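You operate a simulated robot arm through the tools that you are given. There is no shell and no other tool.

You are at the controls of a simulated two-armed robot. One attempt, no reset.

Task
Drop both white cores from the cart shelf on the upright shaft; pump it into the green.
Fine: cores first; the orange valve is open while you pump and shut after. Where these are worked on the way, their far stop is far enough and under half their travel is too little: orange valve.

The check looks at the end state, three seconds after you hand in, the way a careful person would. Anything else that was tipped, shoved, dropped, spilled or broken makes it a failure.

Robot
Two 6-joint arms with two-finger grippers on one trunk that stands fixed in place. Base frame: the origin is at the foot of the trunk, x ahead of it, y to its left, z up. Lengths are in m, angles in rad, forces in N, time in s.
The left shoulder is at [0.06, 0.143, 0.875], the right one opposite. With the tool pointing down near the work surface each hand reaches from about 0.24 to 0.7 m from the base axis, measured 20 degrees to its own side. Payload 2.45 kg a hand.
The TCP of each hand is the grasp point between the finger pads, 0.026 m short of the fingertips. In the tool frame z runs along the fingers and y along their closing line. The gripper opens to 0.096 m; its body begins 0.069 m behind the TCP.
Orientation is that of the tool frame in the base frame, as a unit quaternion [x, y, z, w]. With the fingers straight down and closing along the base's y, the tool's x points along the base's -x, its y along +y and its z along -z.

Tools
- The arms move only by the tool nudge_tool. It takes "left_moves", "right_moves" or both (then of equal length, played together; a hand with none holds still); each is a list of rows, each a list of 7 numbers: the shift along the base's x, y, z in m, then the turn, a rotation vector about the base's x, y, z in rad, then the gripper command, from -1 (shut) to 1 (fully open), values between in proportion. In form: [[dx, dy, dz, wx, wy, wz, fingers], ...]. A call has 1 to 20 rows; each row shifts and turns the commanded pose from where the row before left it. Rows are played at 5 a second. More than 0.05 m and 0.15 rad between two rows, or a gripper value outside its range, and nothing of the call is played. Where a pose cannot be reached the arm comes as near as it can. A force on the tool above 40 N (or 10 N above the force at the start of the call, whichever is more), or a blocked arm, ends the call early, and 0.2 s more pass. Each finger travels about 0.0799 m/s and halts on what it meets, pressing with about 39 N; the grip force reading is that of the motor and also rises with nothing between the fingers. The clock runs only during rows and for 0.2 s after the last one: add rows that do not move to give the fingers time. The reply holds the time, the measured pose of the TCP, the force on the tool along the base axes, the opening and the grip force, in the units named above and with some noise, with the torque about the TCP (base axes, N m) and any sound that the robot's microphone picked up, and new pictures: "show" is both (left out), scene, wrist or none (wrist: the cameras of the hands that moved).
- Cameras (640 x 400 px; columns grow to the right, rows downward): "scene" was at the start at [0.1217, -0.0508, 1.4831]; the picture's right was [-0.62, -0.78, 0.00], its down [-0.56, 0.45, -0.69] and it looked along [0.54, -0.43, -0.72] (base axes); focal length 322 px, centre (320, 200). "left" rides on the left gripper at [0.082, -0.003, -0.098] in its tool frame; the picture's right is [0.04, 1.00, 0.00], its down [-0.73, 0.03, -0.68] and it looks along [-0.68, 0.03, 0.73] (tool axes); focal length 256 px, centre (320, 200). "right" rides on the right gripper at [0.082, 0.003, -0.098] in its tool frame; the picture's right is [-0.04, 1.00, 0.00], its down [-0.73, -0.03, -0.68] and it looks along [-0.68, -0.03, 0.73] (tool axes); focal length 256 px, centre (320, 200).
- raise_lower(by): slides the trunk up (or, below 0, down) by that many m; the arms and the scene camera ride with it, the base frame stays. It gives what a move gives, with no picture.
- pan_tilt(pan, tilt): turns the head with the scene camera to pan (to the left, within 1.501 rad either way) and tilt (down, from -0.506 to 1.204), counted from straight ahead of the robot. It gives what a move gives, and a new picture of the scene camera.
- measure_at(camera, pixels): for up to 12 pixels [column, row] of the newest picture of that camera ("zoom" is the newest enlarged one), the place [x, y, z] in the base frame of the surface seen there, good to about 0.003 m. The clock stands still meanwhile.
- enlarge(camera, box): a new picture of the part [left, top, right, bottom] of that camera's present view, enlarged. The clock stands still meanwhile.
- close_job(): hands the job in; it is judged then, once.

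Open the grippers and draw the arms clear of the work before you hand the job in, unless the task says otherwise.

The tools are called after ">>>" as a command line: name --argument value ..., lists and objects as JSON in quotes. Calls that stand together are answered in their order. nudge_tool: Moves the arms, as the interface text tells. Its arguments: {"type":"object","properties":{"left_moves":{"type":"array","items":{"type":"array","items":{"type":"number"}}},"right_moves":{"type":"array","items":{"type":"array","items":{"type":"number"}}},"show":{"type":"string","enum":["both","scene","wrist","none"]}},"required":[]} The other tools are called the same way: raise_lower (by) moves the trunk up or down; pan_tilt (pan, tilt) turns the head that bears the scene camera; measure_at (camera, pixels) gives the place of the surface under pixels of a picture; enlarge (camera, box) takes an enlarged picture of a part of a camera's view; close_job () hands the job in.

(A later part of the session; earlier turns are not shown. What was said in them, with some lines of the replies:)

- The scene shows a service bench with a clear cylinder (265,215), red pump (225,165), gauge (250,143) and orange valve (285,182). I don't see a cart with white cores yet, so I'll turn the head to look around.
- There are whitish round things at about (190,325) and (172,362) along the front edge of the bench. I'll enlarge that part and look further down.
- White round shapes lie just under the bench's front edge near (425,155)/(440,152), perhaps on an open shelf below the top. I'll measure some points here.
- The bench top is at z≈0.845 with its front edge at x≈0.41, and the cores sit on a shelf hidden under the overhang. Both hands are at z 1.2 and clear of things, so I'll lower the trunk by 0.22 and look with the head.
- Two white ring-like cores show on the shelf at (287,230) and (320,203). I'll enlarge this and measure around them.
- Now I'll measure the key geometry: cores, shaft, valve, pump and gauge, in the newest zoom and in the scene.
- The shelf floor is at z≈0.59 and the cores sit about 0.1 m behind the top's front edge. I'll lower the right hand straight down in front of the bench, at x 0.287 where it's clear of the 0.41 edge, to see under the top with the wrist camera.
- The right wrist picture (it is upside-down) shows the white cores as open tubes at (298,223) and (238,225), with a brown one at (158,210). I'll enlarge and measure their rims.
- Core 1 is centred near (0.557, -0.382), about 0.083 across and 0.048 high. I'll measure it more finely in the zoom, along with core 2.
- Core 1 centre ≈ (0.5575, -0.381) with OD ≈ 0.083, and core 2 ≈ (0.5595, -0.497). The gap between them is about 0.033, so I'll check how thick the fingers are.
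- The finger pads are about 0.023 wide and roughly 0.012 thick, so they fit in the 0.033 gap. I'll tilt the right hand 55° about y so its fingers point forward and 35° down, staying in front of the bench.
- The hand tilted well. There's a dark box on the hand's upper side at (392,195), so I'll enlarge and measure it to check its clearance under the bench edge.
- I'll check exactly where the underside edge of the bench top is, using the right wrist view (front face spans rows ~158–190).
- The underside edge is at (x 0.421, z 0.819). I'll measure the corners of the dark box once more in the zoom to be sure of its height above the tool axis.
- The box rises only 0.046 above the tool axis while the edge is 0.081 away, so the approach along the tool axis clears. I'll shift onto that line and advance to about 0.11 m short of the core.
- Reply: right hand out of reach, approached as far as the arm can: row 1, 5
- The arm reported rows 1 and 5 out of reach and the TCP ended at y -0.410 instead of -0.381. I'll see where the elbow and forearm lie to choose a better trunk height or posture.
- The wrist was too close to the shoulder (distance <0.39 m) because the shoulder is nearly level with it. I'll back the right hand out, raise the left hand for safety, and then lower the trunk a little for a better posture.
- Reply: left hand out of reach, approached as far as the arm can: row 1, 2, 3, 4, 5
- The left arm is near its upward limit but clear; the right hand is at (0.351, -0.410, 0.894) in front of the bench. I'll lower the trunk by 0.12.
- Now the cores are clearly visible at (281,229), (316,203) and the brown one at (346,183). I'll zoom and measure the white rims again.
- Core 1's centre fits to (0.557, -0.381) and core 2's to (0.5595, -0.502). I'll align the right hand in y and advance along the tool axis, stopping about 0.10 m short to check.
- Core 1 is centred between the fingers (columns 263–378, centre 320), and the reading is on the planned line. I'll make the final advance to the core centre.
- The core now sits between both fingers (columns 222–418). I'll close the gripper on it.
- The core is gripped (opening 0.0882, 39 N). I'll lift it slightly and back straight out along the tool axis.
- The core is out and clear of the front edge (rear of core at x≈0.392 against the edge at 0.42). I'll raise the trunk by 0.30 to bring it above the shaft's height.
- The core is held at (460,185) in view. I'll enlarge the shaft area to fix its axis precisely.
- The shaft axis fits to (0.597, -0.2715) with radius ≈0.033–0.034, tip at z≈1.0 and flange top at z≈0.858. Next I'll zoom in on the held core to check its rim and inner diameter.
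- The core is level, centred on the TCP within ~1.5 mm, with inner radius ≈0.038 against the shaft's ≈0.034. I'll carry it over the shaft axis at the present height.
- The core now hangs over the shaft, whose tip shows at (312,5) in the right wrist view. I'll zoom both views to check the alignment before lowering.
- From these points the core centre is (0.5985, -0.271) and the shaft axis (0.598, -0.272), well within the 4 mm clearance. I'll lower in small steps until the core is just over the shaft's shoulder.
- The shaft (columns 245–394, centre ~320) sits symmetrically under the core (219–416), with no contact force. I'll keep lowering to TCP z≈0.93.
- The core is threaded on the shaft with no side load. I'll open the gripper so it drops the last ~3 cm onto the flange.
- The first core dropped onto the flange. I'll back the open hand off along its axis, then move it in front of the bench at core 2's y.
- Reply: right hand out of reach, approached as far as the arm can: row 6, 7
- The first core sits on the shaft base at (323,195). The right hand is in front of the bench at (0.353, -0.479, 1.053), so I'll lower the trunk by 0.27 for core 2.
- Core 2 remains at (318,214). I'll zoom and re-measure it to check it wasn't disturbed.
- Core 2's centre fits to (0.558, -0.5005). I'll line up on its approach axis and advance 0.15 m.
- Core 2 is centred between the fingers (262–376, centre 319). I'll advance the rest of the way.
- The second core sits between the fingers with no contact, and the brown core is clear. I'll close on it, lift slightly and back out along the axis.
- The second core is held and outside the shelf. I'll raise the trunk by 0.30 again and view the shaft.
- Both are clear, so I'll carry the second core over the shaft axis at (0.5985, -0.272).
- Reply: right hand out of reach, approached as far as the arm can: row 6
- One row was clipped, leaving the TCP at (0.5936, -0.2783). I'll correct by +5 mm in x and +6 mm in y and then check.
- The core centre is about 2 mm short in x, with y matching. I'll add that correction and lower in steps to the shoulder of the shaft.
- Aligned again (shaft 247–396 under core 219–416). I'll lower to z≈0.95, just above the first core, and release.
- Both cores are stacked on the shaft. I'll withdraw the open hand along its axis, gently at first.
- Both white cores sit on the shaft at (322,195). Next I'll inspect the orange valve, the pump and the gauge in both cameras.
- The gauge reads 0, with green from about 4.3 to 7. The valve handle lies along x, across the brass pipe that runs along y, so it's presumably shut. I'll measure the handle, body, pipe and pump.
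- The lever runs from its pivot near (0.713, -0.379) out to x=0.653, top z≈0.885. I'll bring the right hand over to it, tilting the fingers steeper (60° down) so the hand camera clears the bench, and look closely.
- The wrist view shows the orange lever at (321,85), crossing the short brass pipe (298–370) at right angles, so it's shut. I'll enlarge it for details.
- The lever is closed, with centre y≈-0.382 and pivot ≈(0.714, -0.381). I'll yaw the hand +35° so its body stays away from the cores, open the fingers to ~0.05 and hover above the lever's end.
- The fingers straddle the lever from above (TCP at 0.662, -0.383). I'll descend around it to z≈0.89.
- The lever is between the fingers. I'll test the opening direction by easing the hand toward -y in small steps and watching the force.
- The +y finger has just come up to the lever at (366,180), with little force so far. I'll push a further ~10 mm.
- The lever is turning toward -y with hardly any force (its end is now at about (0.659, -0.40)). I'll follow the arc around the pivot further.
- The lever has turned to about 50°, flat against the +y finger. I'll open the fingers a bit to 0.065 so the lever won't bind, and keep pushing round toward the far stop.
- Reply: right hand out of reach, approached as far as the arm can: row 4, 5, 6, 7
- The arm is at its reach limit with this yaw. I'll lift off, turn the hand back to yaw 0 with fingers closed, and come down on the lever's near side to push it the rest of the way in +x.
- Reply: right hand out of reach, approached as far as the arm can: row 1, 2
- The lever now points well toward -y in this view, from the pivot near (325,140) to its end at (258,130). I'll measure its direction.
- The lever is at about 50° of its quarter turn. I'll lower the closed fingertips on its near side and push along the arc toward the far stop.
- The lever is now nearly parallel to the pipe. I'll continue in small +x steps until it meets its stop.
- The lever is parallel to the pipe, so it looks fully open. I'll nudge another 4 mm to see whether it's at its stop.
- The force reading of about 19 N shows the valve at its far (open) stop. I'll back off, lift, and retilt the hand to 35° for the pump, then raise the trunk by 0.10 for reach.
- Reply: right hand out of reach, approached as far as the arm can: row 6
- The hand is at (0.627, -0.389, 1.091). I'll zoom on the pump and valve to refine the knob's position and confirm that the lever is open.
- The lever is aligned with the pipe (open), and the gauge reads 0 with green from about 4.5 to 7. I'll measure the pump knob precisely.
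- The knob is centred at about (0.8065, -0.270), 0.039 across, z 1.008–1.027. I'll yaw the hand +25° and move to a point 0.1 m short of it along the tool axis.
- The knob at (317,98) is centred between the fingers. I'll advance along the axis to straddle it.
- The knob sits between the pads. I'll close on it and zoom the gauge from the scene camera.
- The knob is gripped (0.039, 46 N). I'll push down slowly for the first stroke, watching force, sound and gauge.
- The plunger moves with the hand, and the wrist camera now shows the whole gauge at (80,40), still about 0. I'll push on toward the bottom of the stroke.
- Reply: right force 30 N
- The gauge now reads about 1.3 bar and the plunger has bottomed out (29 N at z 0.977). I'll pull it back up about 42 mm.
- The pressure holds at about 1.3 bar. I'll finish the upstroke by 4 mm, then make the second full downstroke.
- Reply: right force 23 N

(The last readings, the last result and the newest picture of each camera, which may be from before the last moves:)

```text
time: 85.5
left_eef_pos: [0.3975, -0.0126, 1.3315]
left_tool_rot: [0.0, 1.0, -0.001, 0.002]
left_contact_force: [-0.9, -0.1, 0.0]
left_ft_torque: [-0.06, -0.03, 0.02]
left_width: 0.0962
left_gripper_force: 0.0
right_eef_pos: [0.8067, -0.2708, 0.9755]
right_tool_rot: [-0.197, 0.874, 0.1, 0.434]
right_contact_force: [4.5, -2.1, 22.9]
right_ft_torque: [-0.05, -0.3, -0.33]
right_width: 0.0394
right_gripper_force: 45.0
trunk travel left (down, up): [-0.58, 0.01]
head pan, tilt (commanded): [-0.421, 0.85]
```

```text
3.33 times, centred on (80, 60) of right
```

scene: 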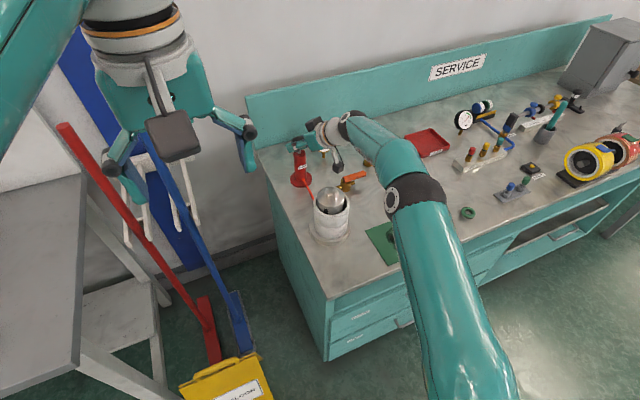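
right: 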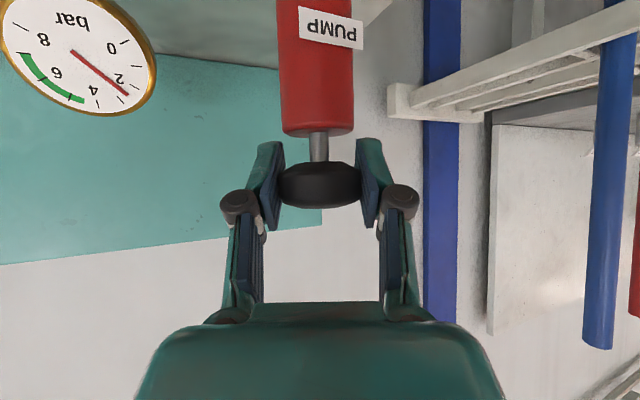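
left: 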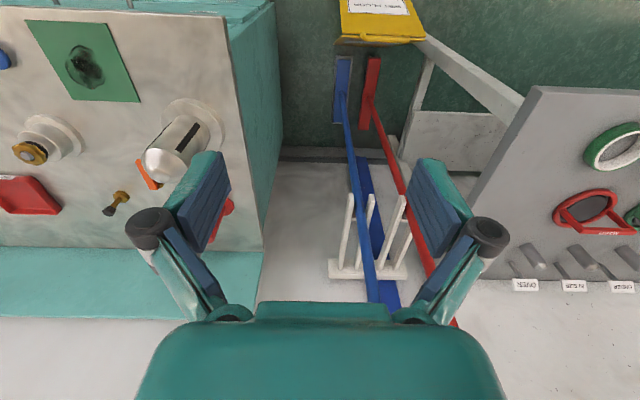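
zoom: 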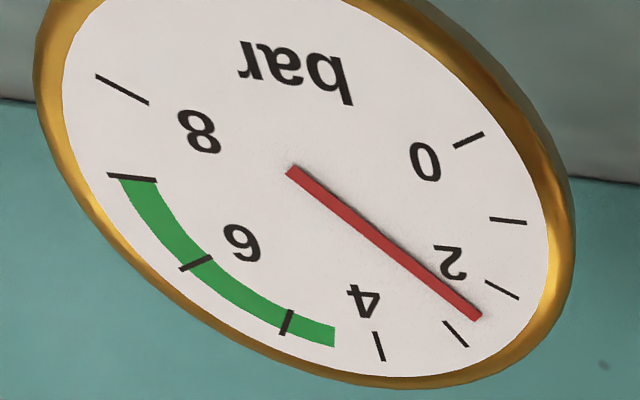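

The gauge reads about 2.6 bar, so ~1.3 per stroke. I'll do the third stroke, up and then down.

>>> nudge_tool --right_moves '[[0, 0, 0.01, 0, 0, 0, -1], [0, 0, 0.01, 0, 0, 0, -1], [0, 0, 0.01, 0, 0, 0, -1], [0, 0, 0.01, 0, 0, 0, -1], [0, 0, 0.007, 0, 0, 0, -1], [0, 0, 0, 0, 0, 0, -1], [0, 0, -0.009, 0, 0, 0, -1], [0, 0, -0.009, 0, 0, 0, -1], [0, 0, -0.009, 0, 0, 0, -1], [0, 0, -0.009, 0, 0, 0, -1], [0, 0, -0.008, 0, 0, 0, -1], [0, 0, -0.003, 0, 0, 0, -1], [0, 0, 0, 0, 0, 0, -1]]' --show "wrist"

>>> enlarge --camera "right" --box '[0, 0, 160, 120]'

```text
time: 88.3
left_eef_pos: [0.3982, -0.012, 1.3317]
left_tool_rot: [0.0, 1.0, -0.001, 0.002]
left_contact_force: [0.2, -0.2, 0.6]
left_ft_torque: [-0.01, 0.01, 0.01]
left_width: 0.0962
left_gripper_force: 0.0
right_eef_pos: [0.8072, -0.2726, 0.9771]
right_tool_rot: [-0.197, 0.874, 0.101, 0.433]
right_contact_force: [3.6, -4.2, 20.8]
right_ft_torque: [0.01, -0.41, -0.37]
right_width: 0.0392
right_gripper_force: 45.4
trunk travel left (down, up): [-0.58, 0.01]
head pan, tilt (commanded): [-0.421, 0.85]
```

right: 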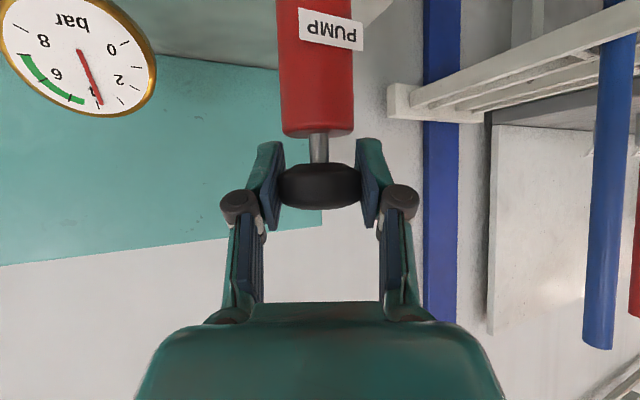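

```text
3.33 times, centred on (80, 60) of right
```

zoom: 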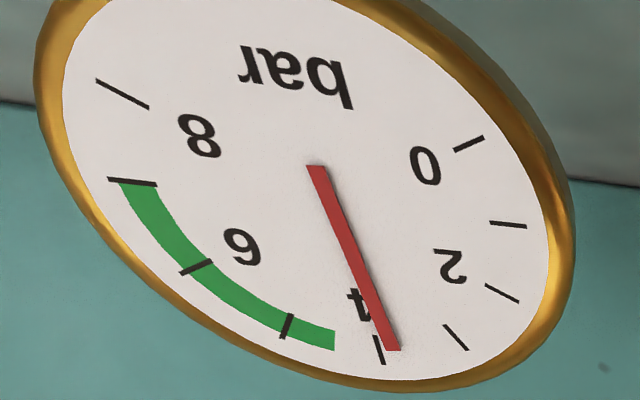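

About 3.8 bar now. I'll do the fourth stroke, which should land near 5.1, inside the green.

>>> nudge_tool --right_moves '[[0, 0, 0.01, 0, 0, 0, -1], [0, 0, 0.01, 0, 0, 0, -1], [0, 0, 0.01, 0, 0, 0, -1], [0, 0, 0.01, 0, 0, 0, -1], [0, 0, 0.006, 0, 0, 0, -1], [0, 0, 0, 0, 0, 0, -1], [0, 0, -0.009, 0, 0, 0, -1], [0, 0, -0.009, 0, 0, 0, -1], [0, 0, -0.009, 0, 0, 0, -1], [0, 0, -0.009, 0, 0, 0, -1], [0, 0, -0.008, 0, 0, 0, -1], [0, 0, -0.002, 0, 0, 0, -1], [0, 0, 0, 0, 0, 0, -1]]' --show "wrist"

>>> enlarge --camera "right" --box '[0, 0, 160, 120]'

```text
time: 91.2
left_eef_pos: [0.3983, -0.0118, 1.3326]
left_tool_rot: [0.0, 1.0, -0.001, 0.001]
left_contact_force: [-0.5, 0.0, 0.5]
left_ft_torque: [0.0, -0.01, 0.02]
left_width: 0.0961
left_gripper_force: 0.1
right_eef_pos: [0.8075, -0.2725, 0.9751]
right_tool_rot: [-0.197, 0.874, 0.1, 0.432]
right_contact_force: [5.8, -3.0, 20.3]
right_ft_torque: [0.0, -0.38, -0.38]
right_width: 0.0388
right_gripper_force: 45.0
trunk travel left (down, up): [-0.58, 0.01]
head pan, tilt (commanded): [-0.421, 0.85]
```

right: 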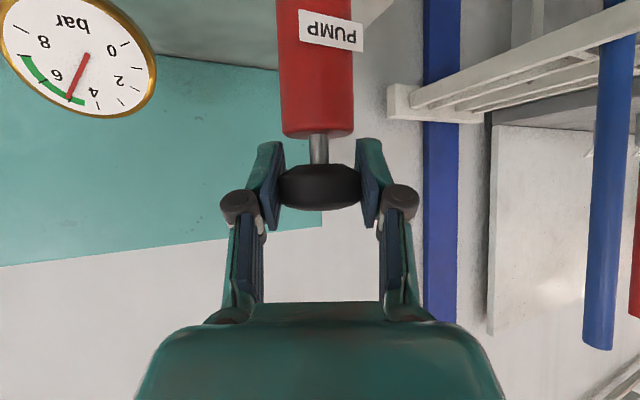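

```text
3.33 times, centred on (80, 60) of right
```

zoom: 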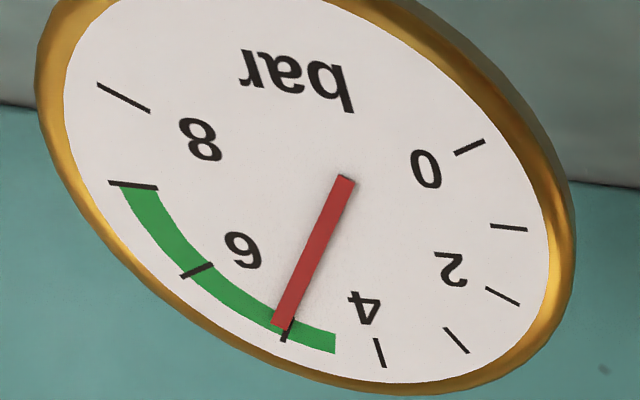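

The gauge shows about 5.1 bar, clearly inside the green (4.5–7). I'll ease the downward load, release the knob and withdraw along the axis.

>>> nudge_tool --right_moves '[[0, 0, 0.006, 0, 0, 0, -1], [0, 0, 0, 0, 0, 0, 0.4], [0, 0, 0, 0, 0, 0, 0.4], [0, 0, 0, 0, 0, 0, 0.4], [-0.0239, -0.0111, 0.0204, 0, 0, 0, 0.4], [-0.0239, -0.0111, 0.0204, 0, 0, 0, 0.4], [-0.0239, -0.0111, 0.0204, 0, 0, 0, 0.4], [-0.01, -0.02, 0.02, 0, 0, 0, 0.4], [0, 0, 0, 0, 0, 0, 0.4]]' --show "both"

>>> enlarge --camera "scene" --box '[270, 115, 398, 205]'

```text
time: 93.2
left_eef_pos: [0.4013, -0.012, 1.3305]
left_tool_rot: [0.0, 1.0, -0.001, 0.001]
left_contact_force: [-0.7, 0.6, 0.4]
left_ft_torque: [0.0, 0.02, 0.04]
left_width: 0.0962
left_gripper_force: 0.0
right_eef_pos: [0.7264, -0.3251, 1.0587]
right_tool_rot: [-0.198, 0.876, 0.102, 0.429]
right_contact_force: [-0.5, 0.4, 0.7]
right_ft_torque: [0.03, 0.01, 0.06]
right_width: 0.0673
right_gripper_force: 0.0
trunk travel left (down, up): [-0.58, 0.01]
head pan, tilt (commanded): [-0.421, 0.85]
```

scene: 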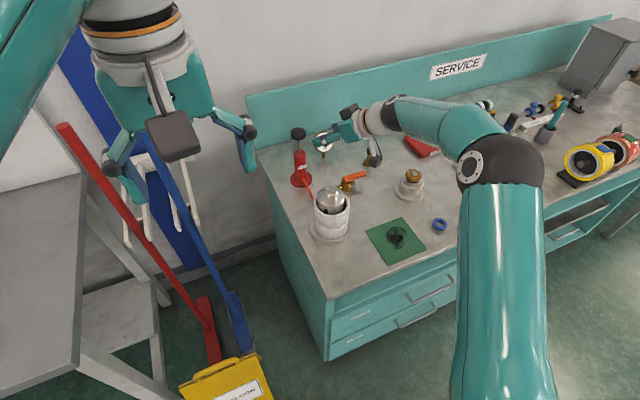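
right: 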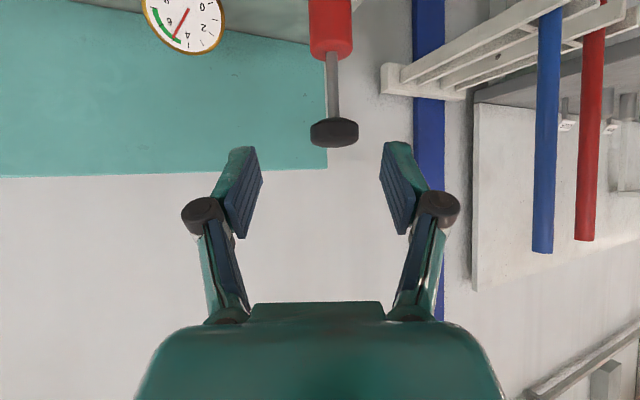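

```text
4.44 times, centred on (334, 160) of scene
```

zoom: 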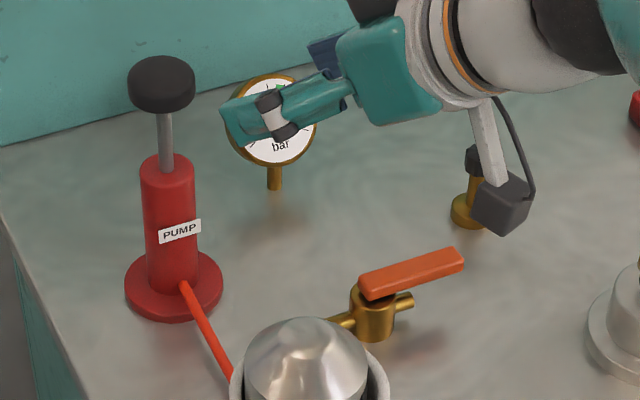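

The plunger sprang back up and the gauge still shows about 5.1. Now I'll reorient the hand (yaw 0, 60° down, fingers closed) and move above the far side of the lever to pull it shut.

>>> nudge_tool --right_moves '[[0, -0.0262, -0.008, 0, 0, -0.109, 0], [0, -0.0262, -0.008, 0, 0, -0.109, -1], [0, -0.0262, -0.008, 0, 0, -0.109, -1], [0, -0.0262, -0.008, 0, 0, -0.109, -1], [0.0035, 0, -0.015, 0, 0.1293, 0, -1], [0.0035, 0, -0.02, 0, 0.1293, 0, -1], [0.0035, 0, -0.02, 0, 0.1293, 0, -1], [0, 0, 0, 0, 0, 0, -1]]' --show "both"

```text
time: 95.0
left_eef_pos: [0.4007, -0.0119, 1.332]
left_tool_rot: [0.0, 1.0, -0.002, 0.002]
left_contact_force: [-0.6, 0.2, -0.1]
left_ft_torque: [0.02, -0.03, 0.0]
left_width: 0.0962
left_gripper_force: 0.0
right_eef_pos: [0.7347, -0.4285, 0.9726]
right_tool_rot: [-0.002, 0.966, 0.007, 0.259]
right_contact_force: [-0.1, -0.6, -0.2]
right_ft_torque: [0.01, -0.02, -0.02]
right_width: 0.0
right_gripper_force: 28.3
trunk travel left (down, up): [-0.58, 0.01]
head pan, tilt (commanded): [-0.421, 0.85]
```

scene: 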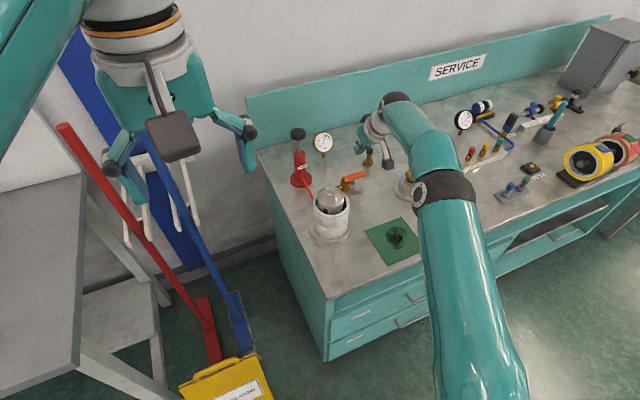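
right: 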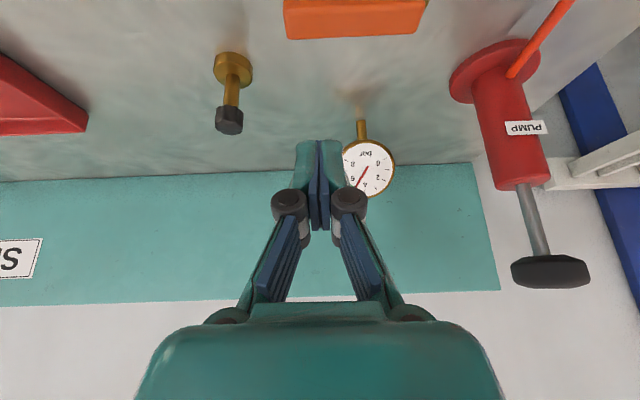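

The lever shows at the top of the view (283–428, row 20) with the fingertips beyond its outer half. I'll lower behind it to z≈0.894.

>>> nudge_tool --right_moves '[[0.003, 0, -0.02, 0, 0, 0, -1], [0.001, 0, -0.02, 0, 0, 0, -1], [0, 0, -0.02, 0, 0, 0, -1], [0, 0, -0.018, 0, 0, 0, -1], [0, 0, 0, 0, 0, 0, -1]]' --show "both"

>>> enlarge --camera "scene" --box '[310, 100, 438, 210]'

```text
time: 96.2
left_eef_pos: [0.4001, -0.0126, 1.3308]
left_tool_rot: [0.0, 1.0, -0.001, 0.002]
left_contact_force: [-0.1, 0.5, 0.3]
left_ft_torque: [0.0, 0.01, -0.02]
left_width: 0.0961
left_gripper_force: 0.1
right_eef_pos: [0.7396, -0.4297, 0.8926]
right_tool_rot: [-0.002, 0.966, 0.008, 0.26]
right_contact_force: [0.1, 0.4, 0.6]
right_ft_torque: [0.0, -0.05, 0.02]
right_width: 0.0
right_gripper_force: 28.9
trunk travel left (down, up): [-0.58, 0.01]
head pan, tilt (commanded): [-0.421, 0.85]
```

scene: 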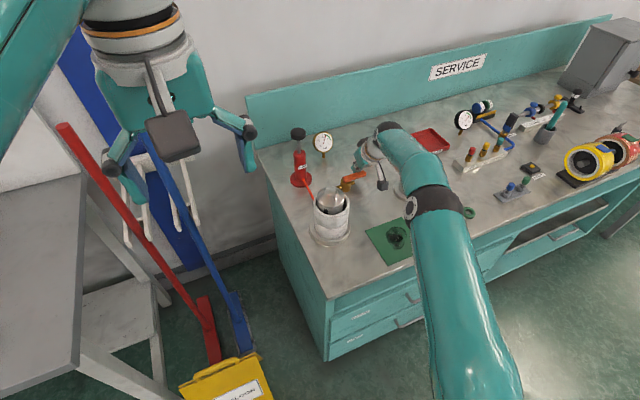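
right: 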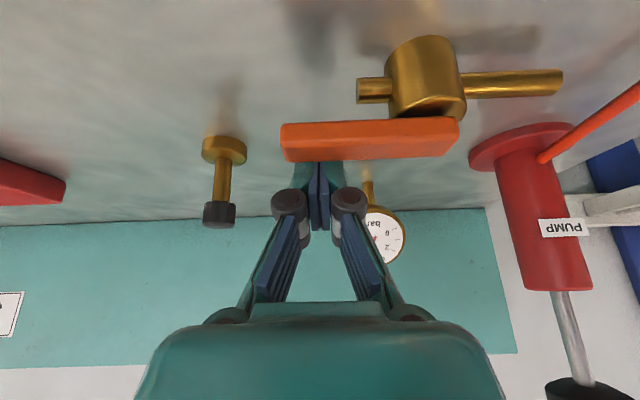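

```text
3.64 times, centred on (374, 155) of scene
```

zoom: 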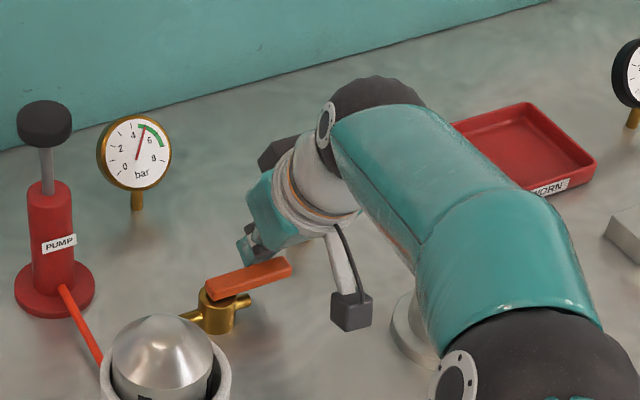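

The fingertips are down behind the lever, and the gauge reads about 5 in the green. I'll pull the lever toward -x along its arc.

>>> nudge_tool --right_moves '[[-0.0093, -0.0005, 0, 0, 0, 0, -1], [-0.0093, -0.0005, 0, 0, 0, 0, -1], [-0.0062, -0.0009, 0, 0, 0, 0, -1], [-0.0062, -0.0009, 0, 0, 0, 0, -1], [-0.0063, 0.0006, 0, 0, 0, 0, -1], [-0.0063, 0.0006, 0, 0, 0, 0, -1], [0, 0, 0, 0, 0, 0, -1]]' --show "wrist"

```text
time: 97.8
left_eef_pos: [0.4004, -0.0128, 1.3311]
left_tool_rot: [0.0, 1.0, -0.001, 0.0]
left_contact_force: [0.4, 0.4, 1.1]
left_ft_torque: [0.02, 0.0, -0.03]
left_width: 0.0959
left_gripper_force: 0.1
right_eef_pos: [0.6959, -0.4302, 0.8917]
right_tool_rot: [-0.002, 0.966, 0.008, 0.259]
right_contact_force: [-1.2, 0.5, -1.3]
right_ft_torque: [-0.03, 0.01, 0.01]
right_width: 0.0
right_gripper_force: 28.9
trunk travel left (down, up): [-0.58, 0.01]
head pan, tilt (commanded): [-0.421, 0.85]
```

right: 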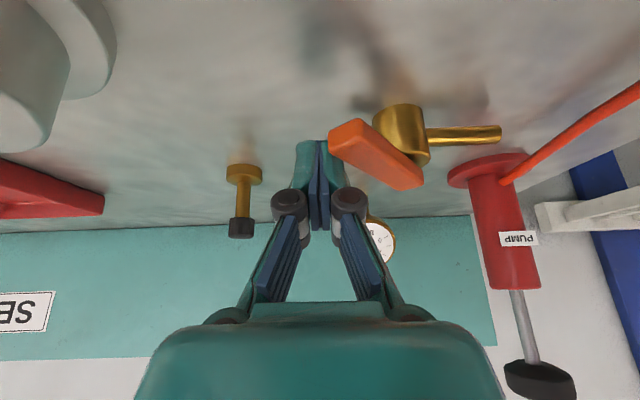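

The lever is about halfway back. I'll continue along the arc toward the closed stop.

>>> nudge_tool --right_moves '[[-0.0065, 0.0025, 0, 0, 0, 0, -1], [-0.0065, 0.0025, 0, 0, 0, 0, -1], [-0.0055, 0.0047, 0, 0, 0, 0, -1], [-0.0055, 0.0047, 0, 0, 0, 0, -1], [-0.004, 0.005, 0, 0, 0, 0, -1], [-0.003, 0.005, 0, 0, 0, 0, -1], [0, 0, 0, 0, 0, 0, -1]]' --show "wrist"

>>> enlarge --camera "right" --box '[240, 80, 440, 205]'

```text
time: 99.3
left_eef_pos: [0.4014, -0.0126, 1.3316]
left_tool_rot: [0.0, 1.0, -0.001, 0.001]
left_contact_force: [0.1, -0.3, 0.6]
left_ft_torque: [-0.01, 0.05, -0.04]
left_width: 0.0961
left_gripper_force: 0.0
right_eef_pos: [0.6657, -0.4059, 0.8923]
right_tool_rot: [-0.001, 0.966, 0.008, 0.259]
right_contact_force: [0.0, -0.1, 0.2]
right_ft_torque: [0.03, 0.0, -0.01]
right_width: 0.0002
right_gripper_force: 27.8
trunk travel left (down, up): [-0.58, 0.01]
head pan, tilt (commanded): [-0.421, 0.85]
```

right: 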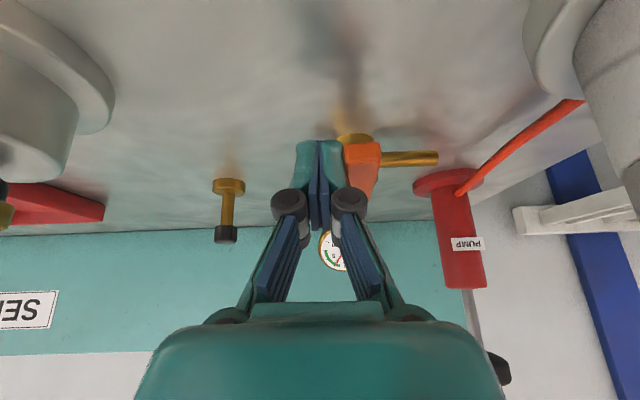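

```text
3.20 times, centred on (340, 142) of right
```

zoom: 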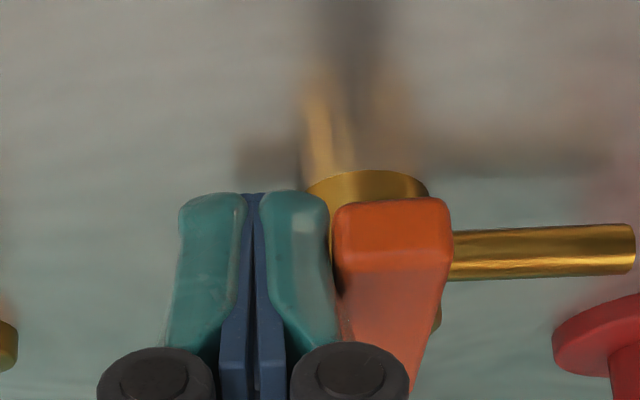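

The lever is nearly back across the pipe. I'll press it +y in small steps to the closed stop, watching the force.

>>> nudge_tool --right_moves '[[0, 0.002, 0, 0, 0, 0, -1], [0, 0.002, 0, 0, 0, 0, -1], [0, 0.001, 0, 0, 0, 0, -1], [0, 0, 0, 0, 0, 0, -1]]' --show "wrist"

>>> measure_at --camera "right" --pixels '[[350, 147], [378, 150], [365, 150], [358, 175], [370, 185], [365, 165], [400, 160], [345, 140]]'

```text
time: 100.3
left_eef_pos: [0.4003, -0.0126, 1.3314]
left_tool_rot: [-0.001, 1.0, -0.001, 0.002]
left_contact_force: [0.9, 0.3, -0.3]
left_ft_torque: [-0.02, -0.01, 0.01]
left_width: 0.0959
left_gripper_force: 0.1
right_eef_pos: [0.6642, -0.402, 0.8925]
right_tool_rot: [-0.002, 0.966, 0.007, 0.26]
right_contact_force: [-1.6, -2.4, 2.5]
right_ft_torque: [0.04, 0.01, -0.01]
right_width: 0.0001
right_gripper_force: 29.4
trunk travel left (down, up): [-0.58, 0.01]
head pan, tilt (commanded): [-0.421, 0.85]
```

right: 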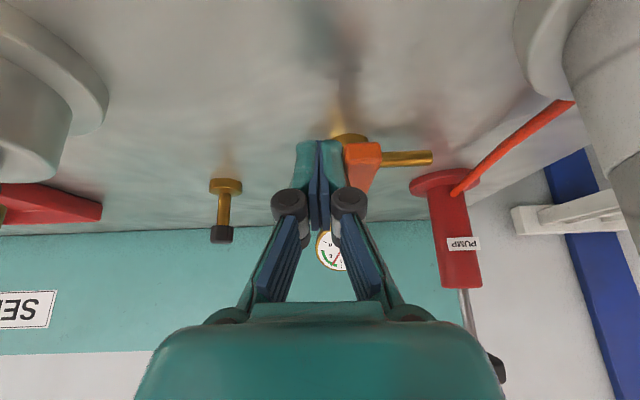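

```text
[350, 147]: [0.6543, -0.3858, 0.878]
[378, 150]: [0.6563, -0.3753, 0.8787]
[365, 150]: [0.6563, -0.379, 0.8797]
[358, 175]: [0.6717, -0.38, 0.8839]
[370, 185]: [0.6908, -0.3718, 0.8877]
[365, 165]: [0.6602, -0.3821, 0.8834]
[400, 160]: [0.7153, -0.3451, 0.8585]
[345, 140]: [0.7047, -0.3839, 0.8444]
```

The lever's end is now back at y≈-0.381, the same as at the start. I'll press a few mm more to confirm the stop.

>>> nudge_tool --right_moves '[[0, 0.002, 0, 0, 0, 0, -1], [0, 0.002, 0, 0, 0, 0, -1], [0, 0, 0, 0, 0, 0, -1]]' --show "wrist"

```text
time: 101.2
left_eef_pos: [0.3999, -0.0137, 1.3314]
left_tool_rot: [-0.001, 1.0, 0.001, 0.001]
left_contact_force: [-0.6, 0.7, 0.4]
left_ft_torque: [-0.02, 0.01, 0.01]
left_width: 0.0959
left_gripper_force: 0.1
right_eef_pos: [0.6657, -0.401, 0.8927]
right_tool_rot: [-0.001, 0.965, 0.006, 0.261]
right_contact_force: [-1.3, -18.3, 3.8]
right_ft_torque: [-0.17, 0.02, -0.22]
right_width: 0.0
right_gripper_force: 28.4
trunk travel left (down, up): [-0.58, 0.01]
head pan, tilt (commanded): [-0.421, 0.85]
```

right: 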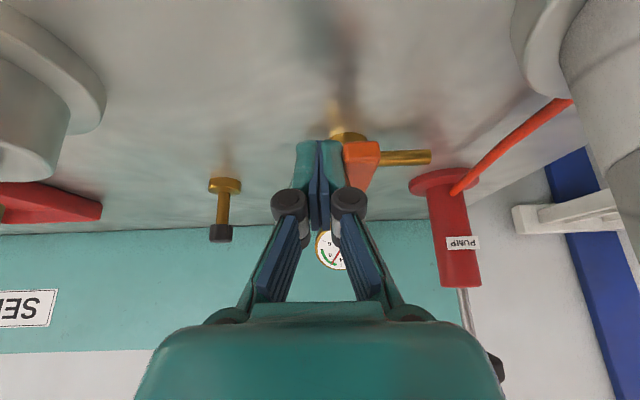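

18 N of resistance confirms the valve is shut at its stop. I'll back away from the lever, lift, and withdraw the arm in front of the bench.

>>> nudge_tool --right_moves '[[0, -0.008, 0, 0, 0, 0, -1], [0, -0.012, 0, 0, 0, 0, -1], [-0.01, 0, 0.03, 0, 0, 0, -1], [-0.01, 0, 0.04, 0, 0, 0, -1], [-0.02, 0, 0.04, 0, 0, 0, -1], [-0.03, 0, 0.03, 0, 0, 0, -1], [-0.04, 0, 0.01, 0, 0, 0, 0], [-0.04, 0, 0, 0, 0, 0, 1], [-0.04, 0, 0, 0, 0, 0, 1], [-0.04, 0, 0, 0, 0, 0, 1], [-0.03, 0, 0, 0, 0, 0, 1], [0, 0, 0, 0, 0, 0, 1]]' --show "both"

>>> enlarge --camera "scene" --box '[260, 110, 420, 250]'

```text
time: 103.8
left_eef_pos: [0.4003, -0.0127, 1.3315]
left_tool_rot: [0.0, 1.0, -0.001, 0.001]
left_contact_force: [-0.1, 0.8, 0.2]
left_ft_torque: [0.03, -0.01, 0.02]
left_width: 0.0958
left_gripper_force: 0.0
right_eef_pos: [0.4061, -0.4181, 1.0431]
right_tool_rot: [-0.002, 0.966, 0.007, 0.26]
right_contact_force: [-0.9, -0.8, 0.6]
right_ft_torque: [-0.02, 0.0, 0.0]
right_width: 0.0963
right_gripper_force: 0.0
trunk travel left (down, up): [-0.58, 0.01]
head pan, tilt (commanded): [-0.421, 0.85]
```

scene: 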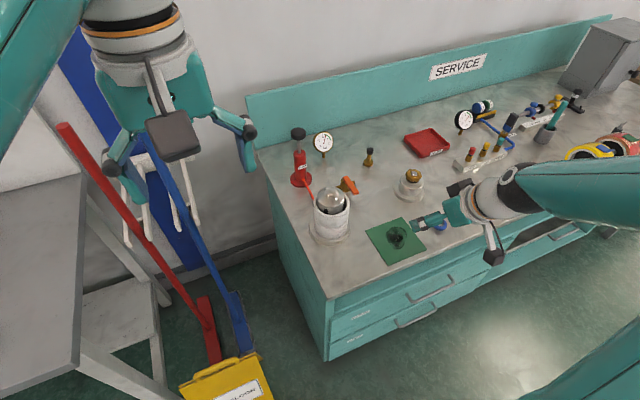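
right: 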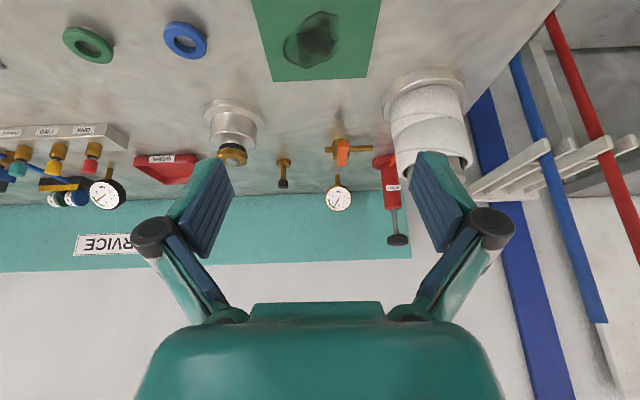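

```text
2.86 times, centred on (340, 180) of scene
```

zoom: 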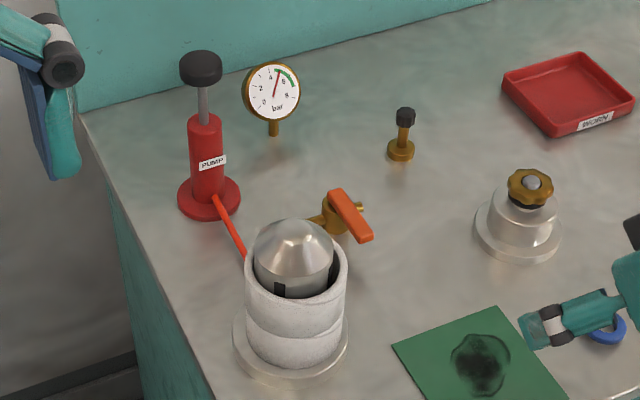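

The valve lever is back across the pipe, both cores are on the shaft, and the hand is open and clear. I'll draw the right arm further back and then check the gauge up close.

>>> nudge_tool --right_moves '[[-0.03, 0, 0.02, 0, 0, 0, 1], [-0.03, 0, 0.02, 0, 0, 0, 1], [-0.03, 0, 0.02, 0, 0, 0, 1], [0, 0, 0, 0, 0, 0, 1], [0, 0, 0, 0, 0, 0, 1], [0, 0, 0, 0, 0, 0, 1], [0, 0, 0, 0, 0, 0, 1], [0, 0, 0, 0, 0, 0, 1], [0, 0, 0, 0, 0, 0, 1]]' --show "both"

>>> enlarge --camera "scene" --box '[296, 122, 360, 162]'

>>> enlarge --camera "scene" --box '[290, 160, 386, 250]'

```text
time: 105.8
left_eef_pos: [0.4002, -0.012, 1.3326]
left_tool_rot: [0.0, 1.0, -0.001, 0.0]
left_contact_force: [-0.2, 0.1, -0.1]
left_ft_torque: [-0.01, -0.03, -0.02]
left_width: 0.0961
left_gripper_force: 0.0
right_eef_pos: [0.3165, -0.4193, 1.1037]
right_tool_rot: [-0.001, 0.966, 0.007, 0.259]
right_contact_force: [0.1, -0.1, 0.5]
right_ft_torque: [-0.04, -0.01, 0.0]
right_width: 0.0958
right_gripper_force: 0.0
trunk travel left (down, up): [-0.58, 0.01]
head pan, tilt (commanded): [-0.421, 0.85]
```

scene: 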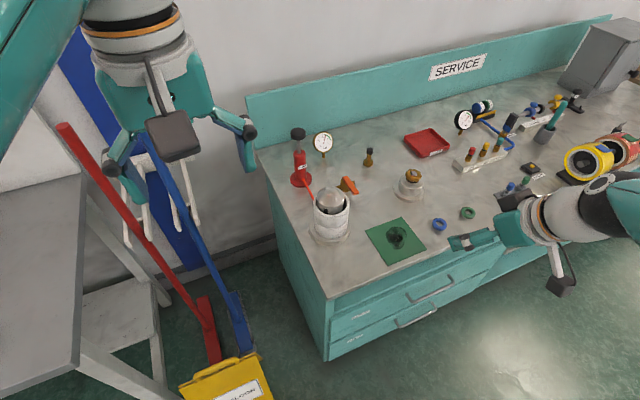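
right: 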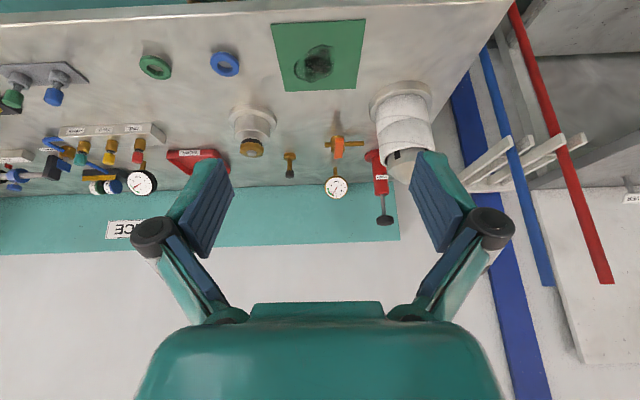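

```text
10.00 times, centred on (328, 142) of scene
```

zoom: 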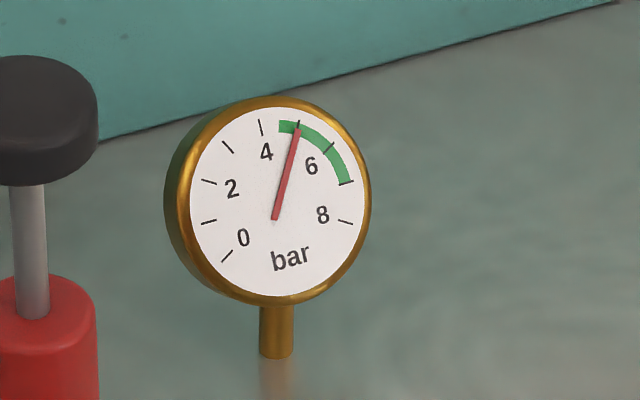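

```text
4.44 times, centred on (338, 205) of scene
```

zoom: 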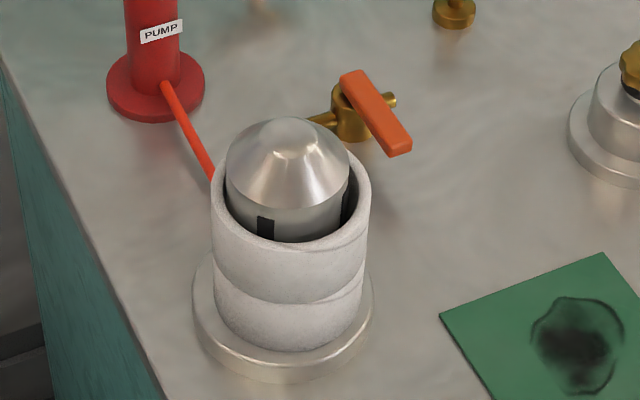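

The gauge needle is at about 5.0, in the green, with both cores seated and the lever shut. I'll wait 4 s without moving to make sure the pressure holds.

>>> nudge_tool --right_moves '[[0, 0, 0, 0, 0, 0, 1], [0, 0, 0, 0, 0, 0, 1], [0, 0, 0, 0, 0, 0, 1], [0, 0, 0, 0, 0, 0, 1], [0, 0, 0, 0, 0, 0, 1], [0, 0, 0, 0, 0, 0, 1], [0, 0, 0, 0, 0, 0, 1], [0, 0, 0, 0, 0, 0, 1], [0, 0, 0, 0, 0, 0, 1], [0, 0, 0, 0, 0, 0, 1], [0, 0, 0, 0, 0, 0, 1], [0, 0, 0, 0, 0, 0, 1], [0, 0, 0, 0, 0, 0, 1], [0, 0, 0, 0, 0, 0, 1], [0, 0, 0, 0, 0, 0, 1], [0, 0, 0, 0, 0, 0, 1], [0, 0, 0, 0, 0, 0, 1], [0, 0, 0, 0, 0, 0, 1], [0, 0, 0, 0, 0, 0, 1], [0, 0, 0, 0, 0, 0, 1]]' --show "scene"

>>> enlarge --camera "scene" --box '[296, 122, 360, 162]'

```text
time: 110.0
left_eef_pos: [0.4001, -0.013, 1.3308]
left_tool_rot: [0.0, 1.0, -0.001, 0.001]
left_contact_force: [-0.1, 0.1, 0.2]
left_ft_torque: [0.02, 0.02, 0.02]
left_width: 0.0957
left_gripper_force: 0.1
right_eef_pos: [0.3155, -0.4188, 1.103]
right_tool_rot: [-0.001, 0.966, 0.008, 0.259]
right_contact_force: [0.2, 0.1, 0.5]
right_ft_torque: [-0.01, 0.03, 0.01]
right_width: 0.096
right_gripper_force: 0.0
trunk travel left (down, up): [-0.58, 0.01]
head pan, tilt (commanded): [-0.421, 0.85]
```

scene: 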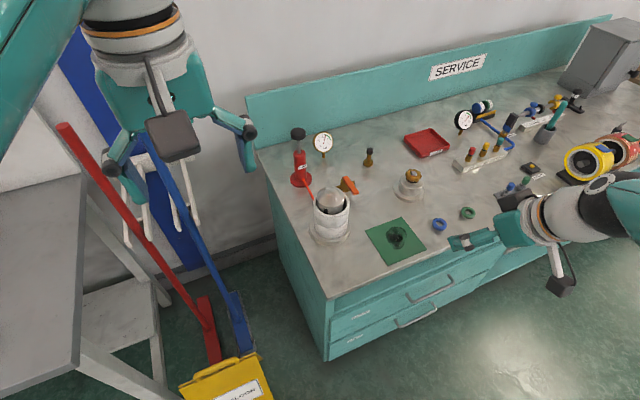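

```text
10.00 times, centred on (328, 142) of scene
```

zoom: 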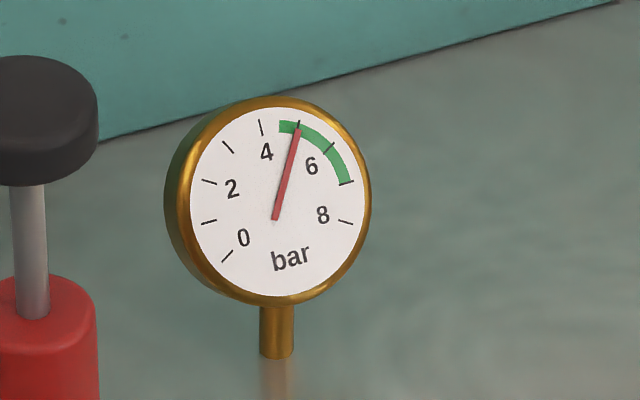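

The needle is unchanged at about 5 bar in the green, the valve is shut, both white cores are on the shaft, and both grippers are open and clear. I'll hand in the job.

>>> close_job

```text
The job is handed in.
```

The job is handed in: both white cores are stacked on the upright shaft, and the gauge reads about 5 bar, inside the green (roughly 4.5 to 7). The result of the check has not come back.

- **Cores:** I placed both before pumping. The second sits directly on the first, and I left the brown core on the shelf.
- **Valve:** I opened the orange valve to its far stop before the first stroke. After the last stroke I closed it against its stop. The lever is back across the pipe, where it started.
- **Pump:** Four full strokes brought the gauge to about 5 bar. The needle had not moved after 4 seconds of waiting, and the plunger sprang back up by itself.
- **Rest of the bench:** I saw nothing else tipped, moved or dropped. Both grippers are open and the arms are clear of the work.
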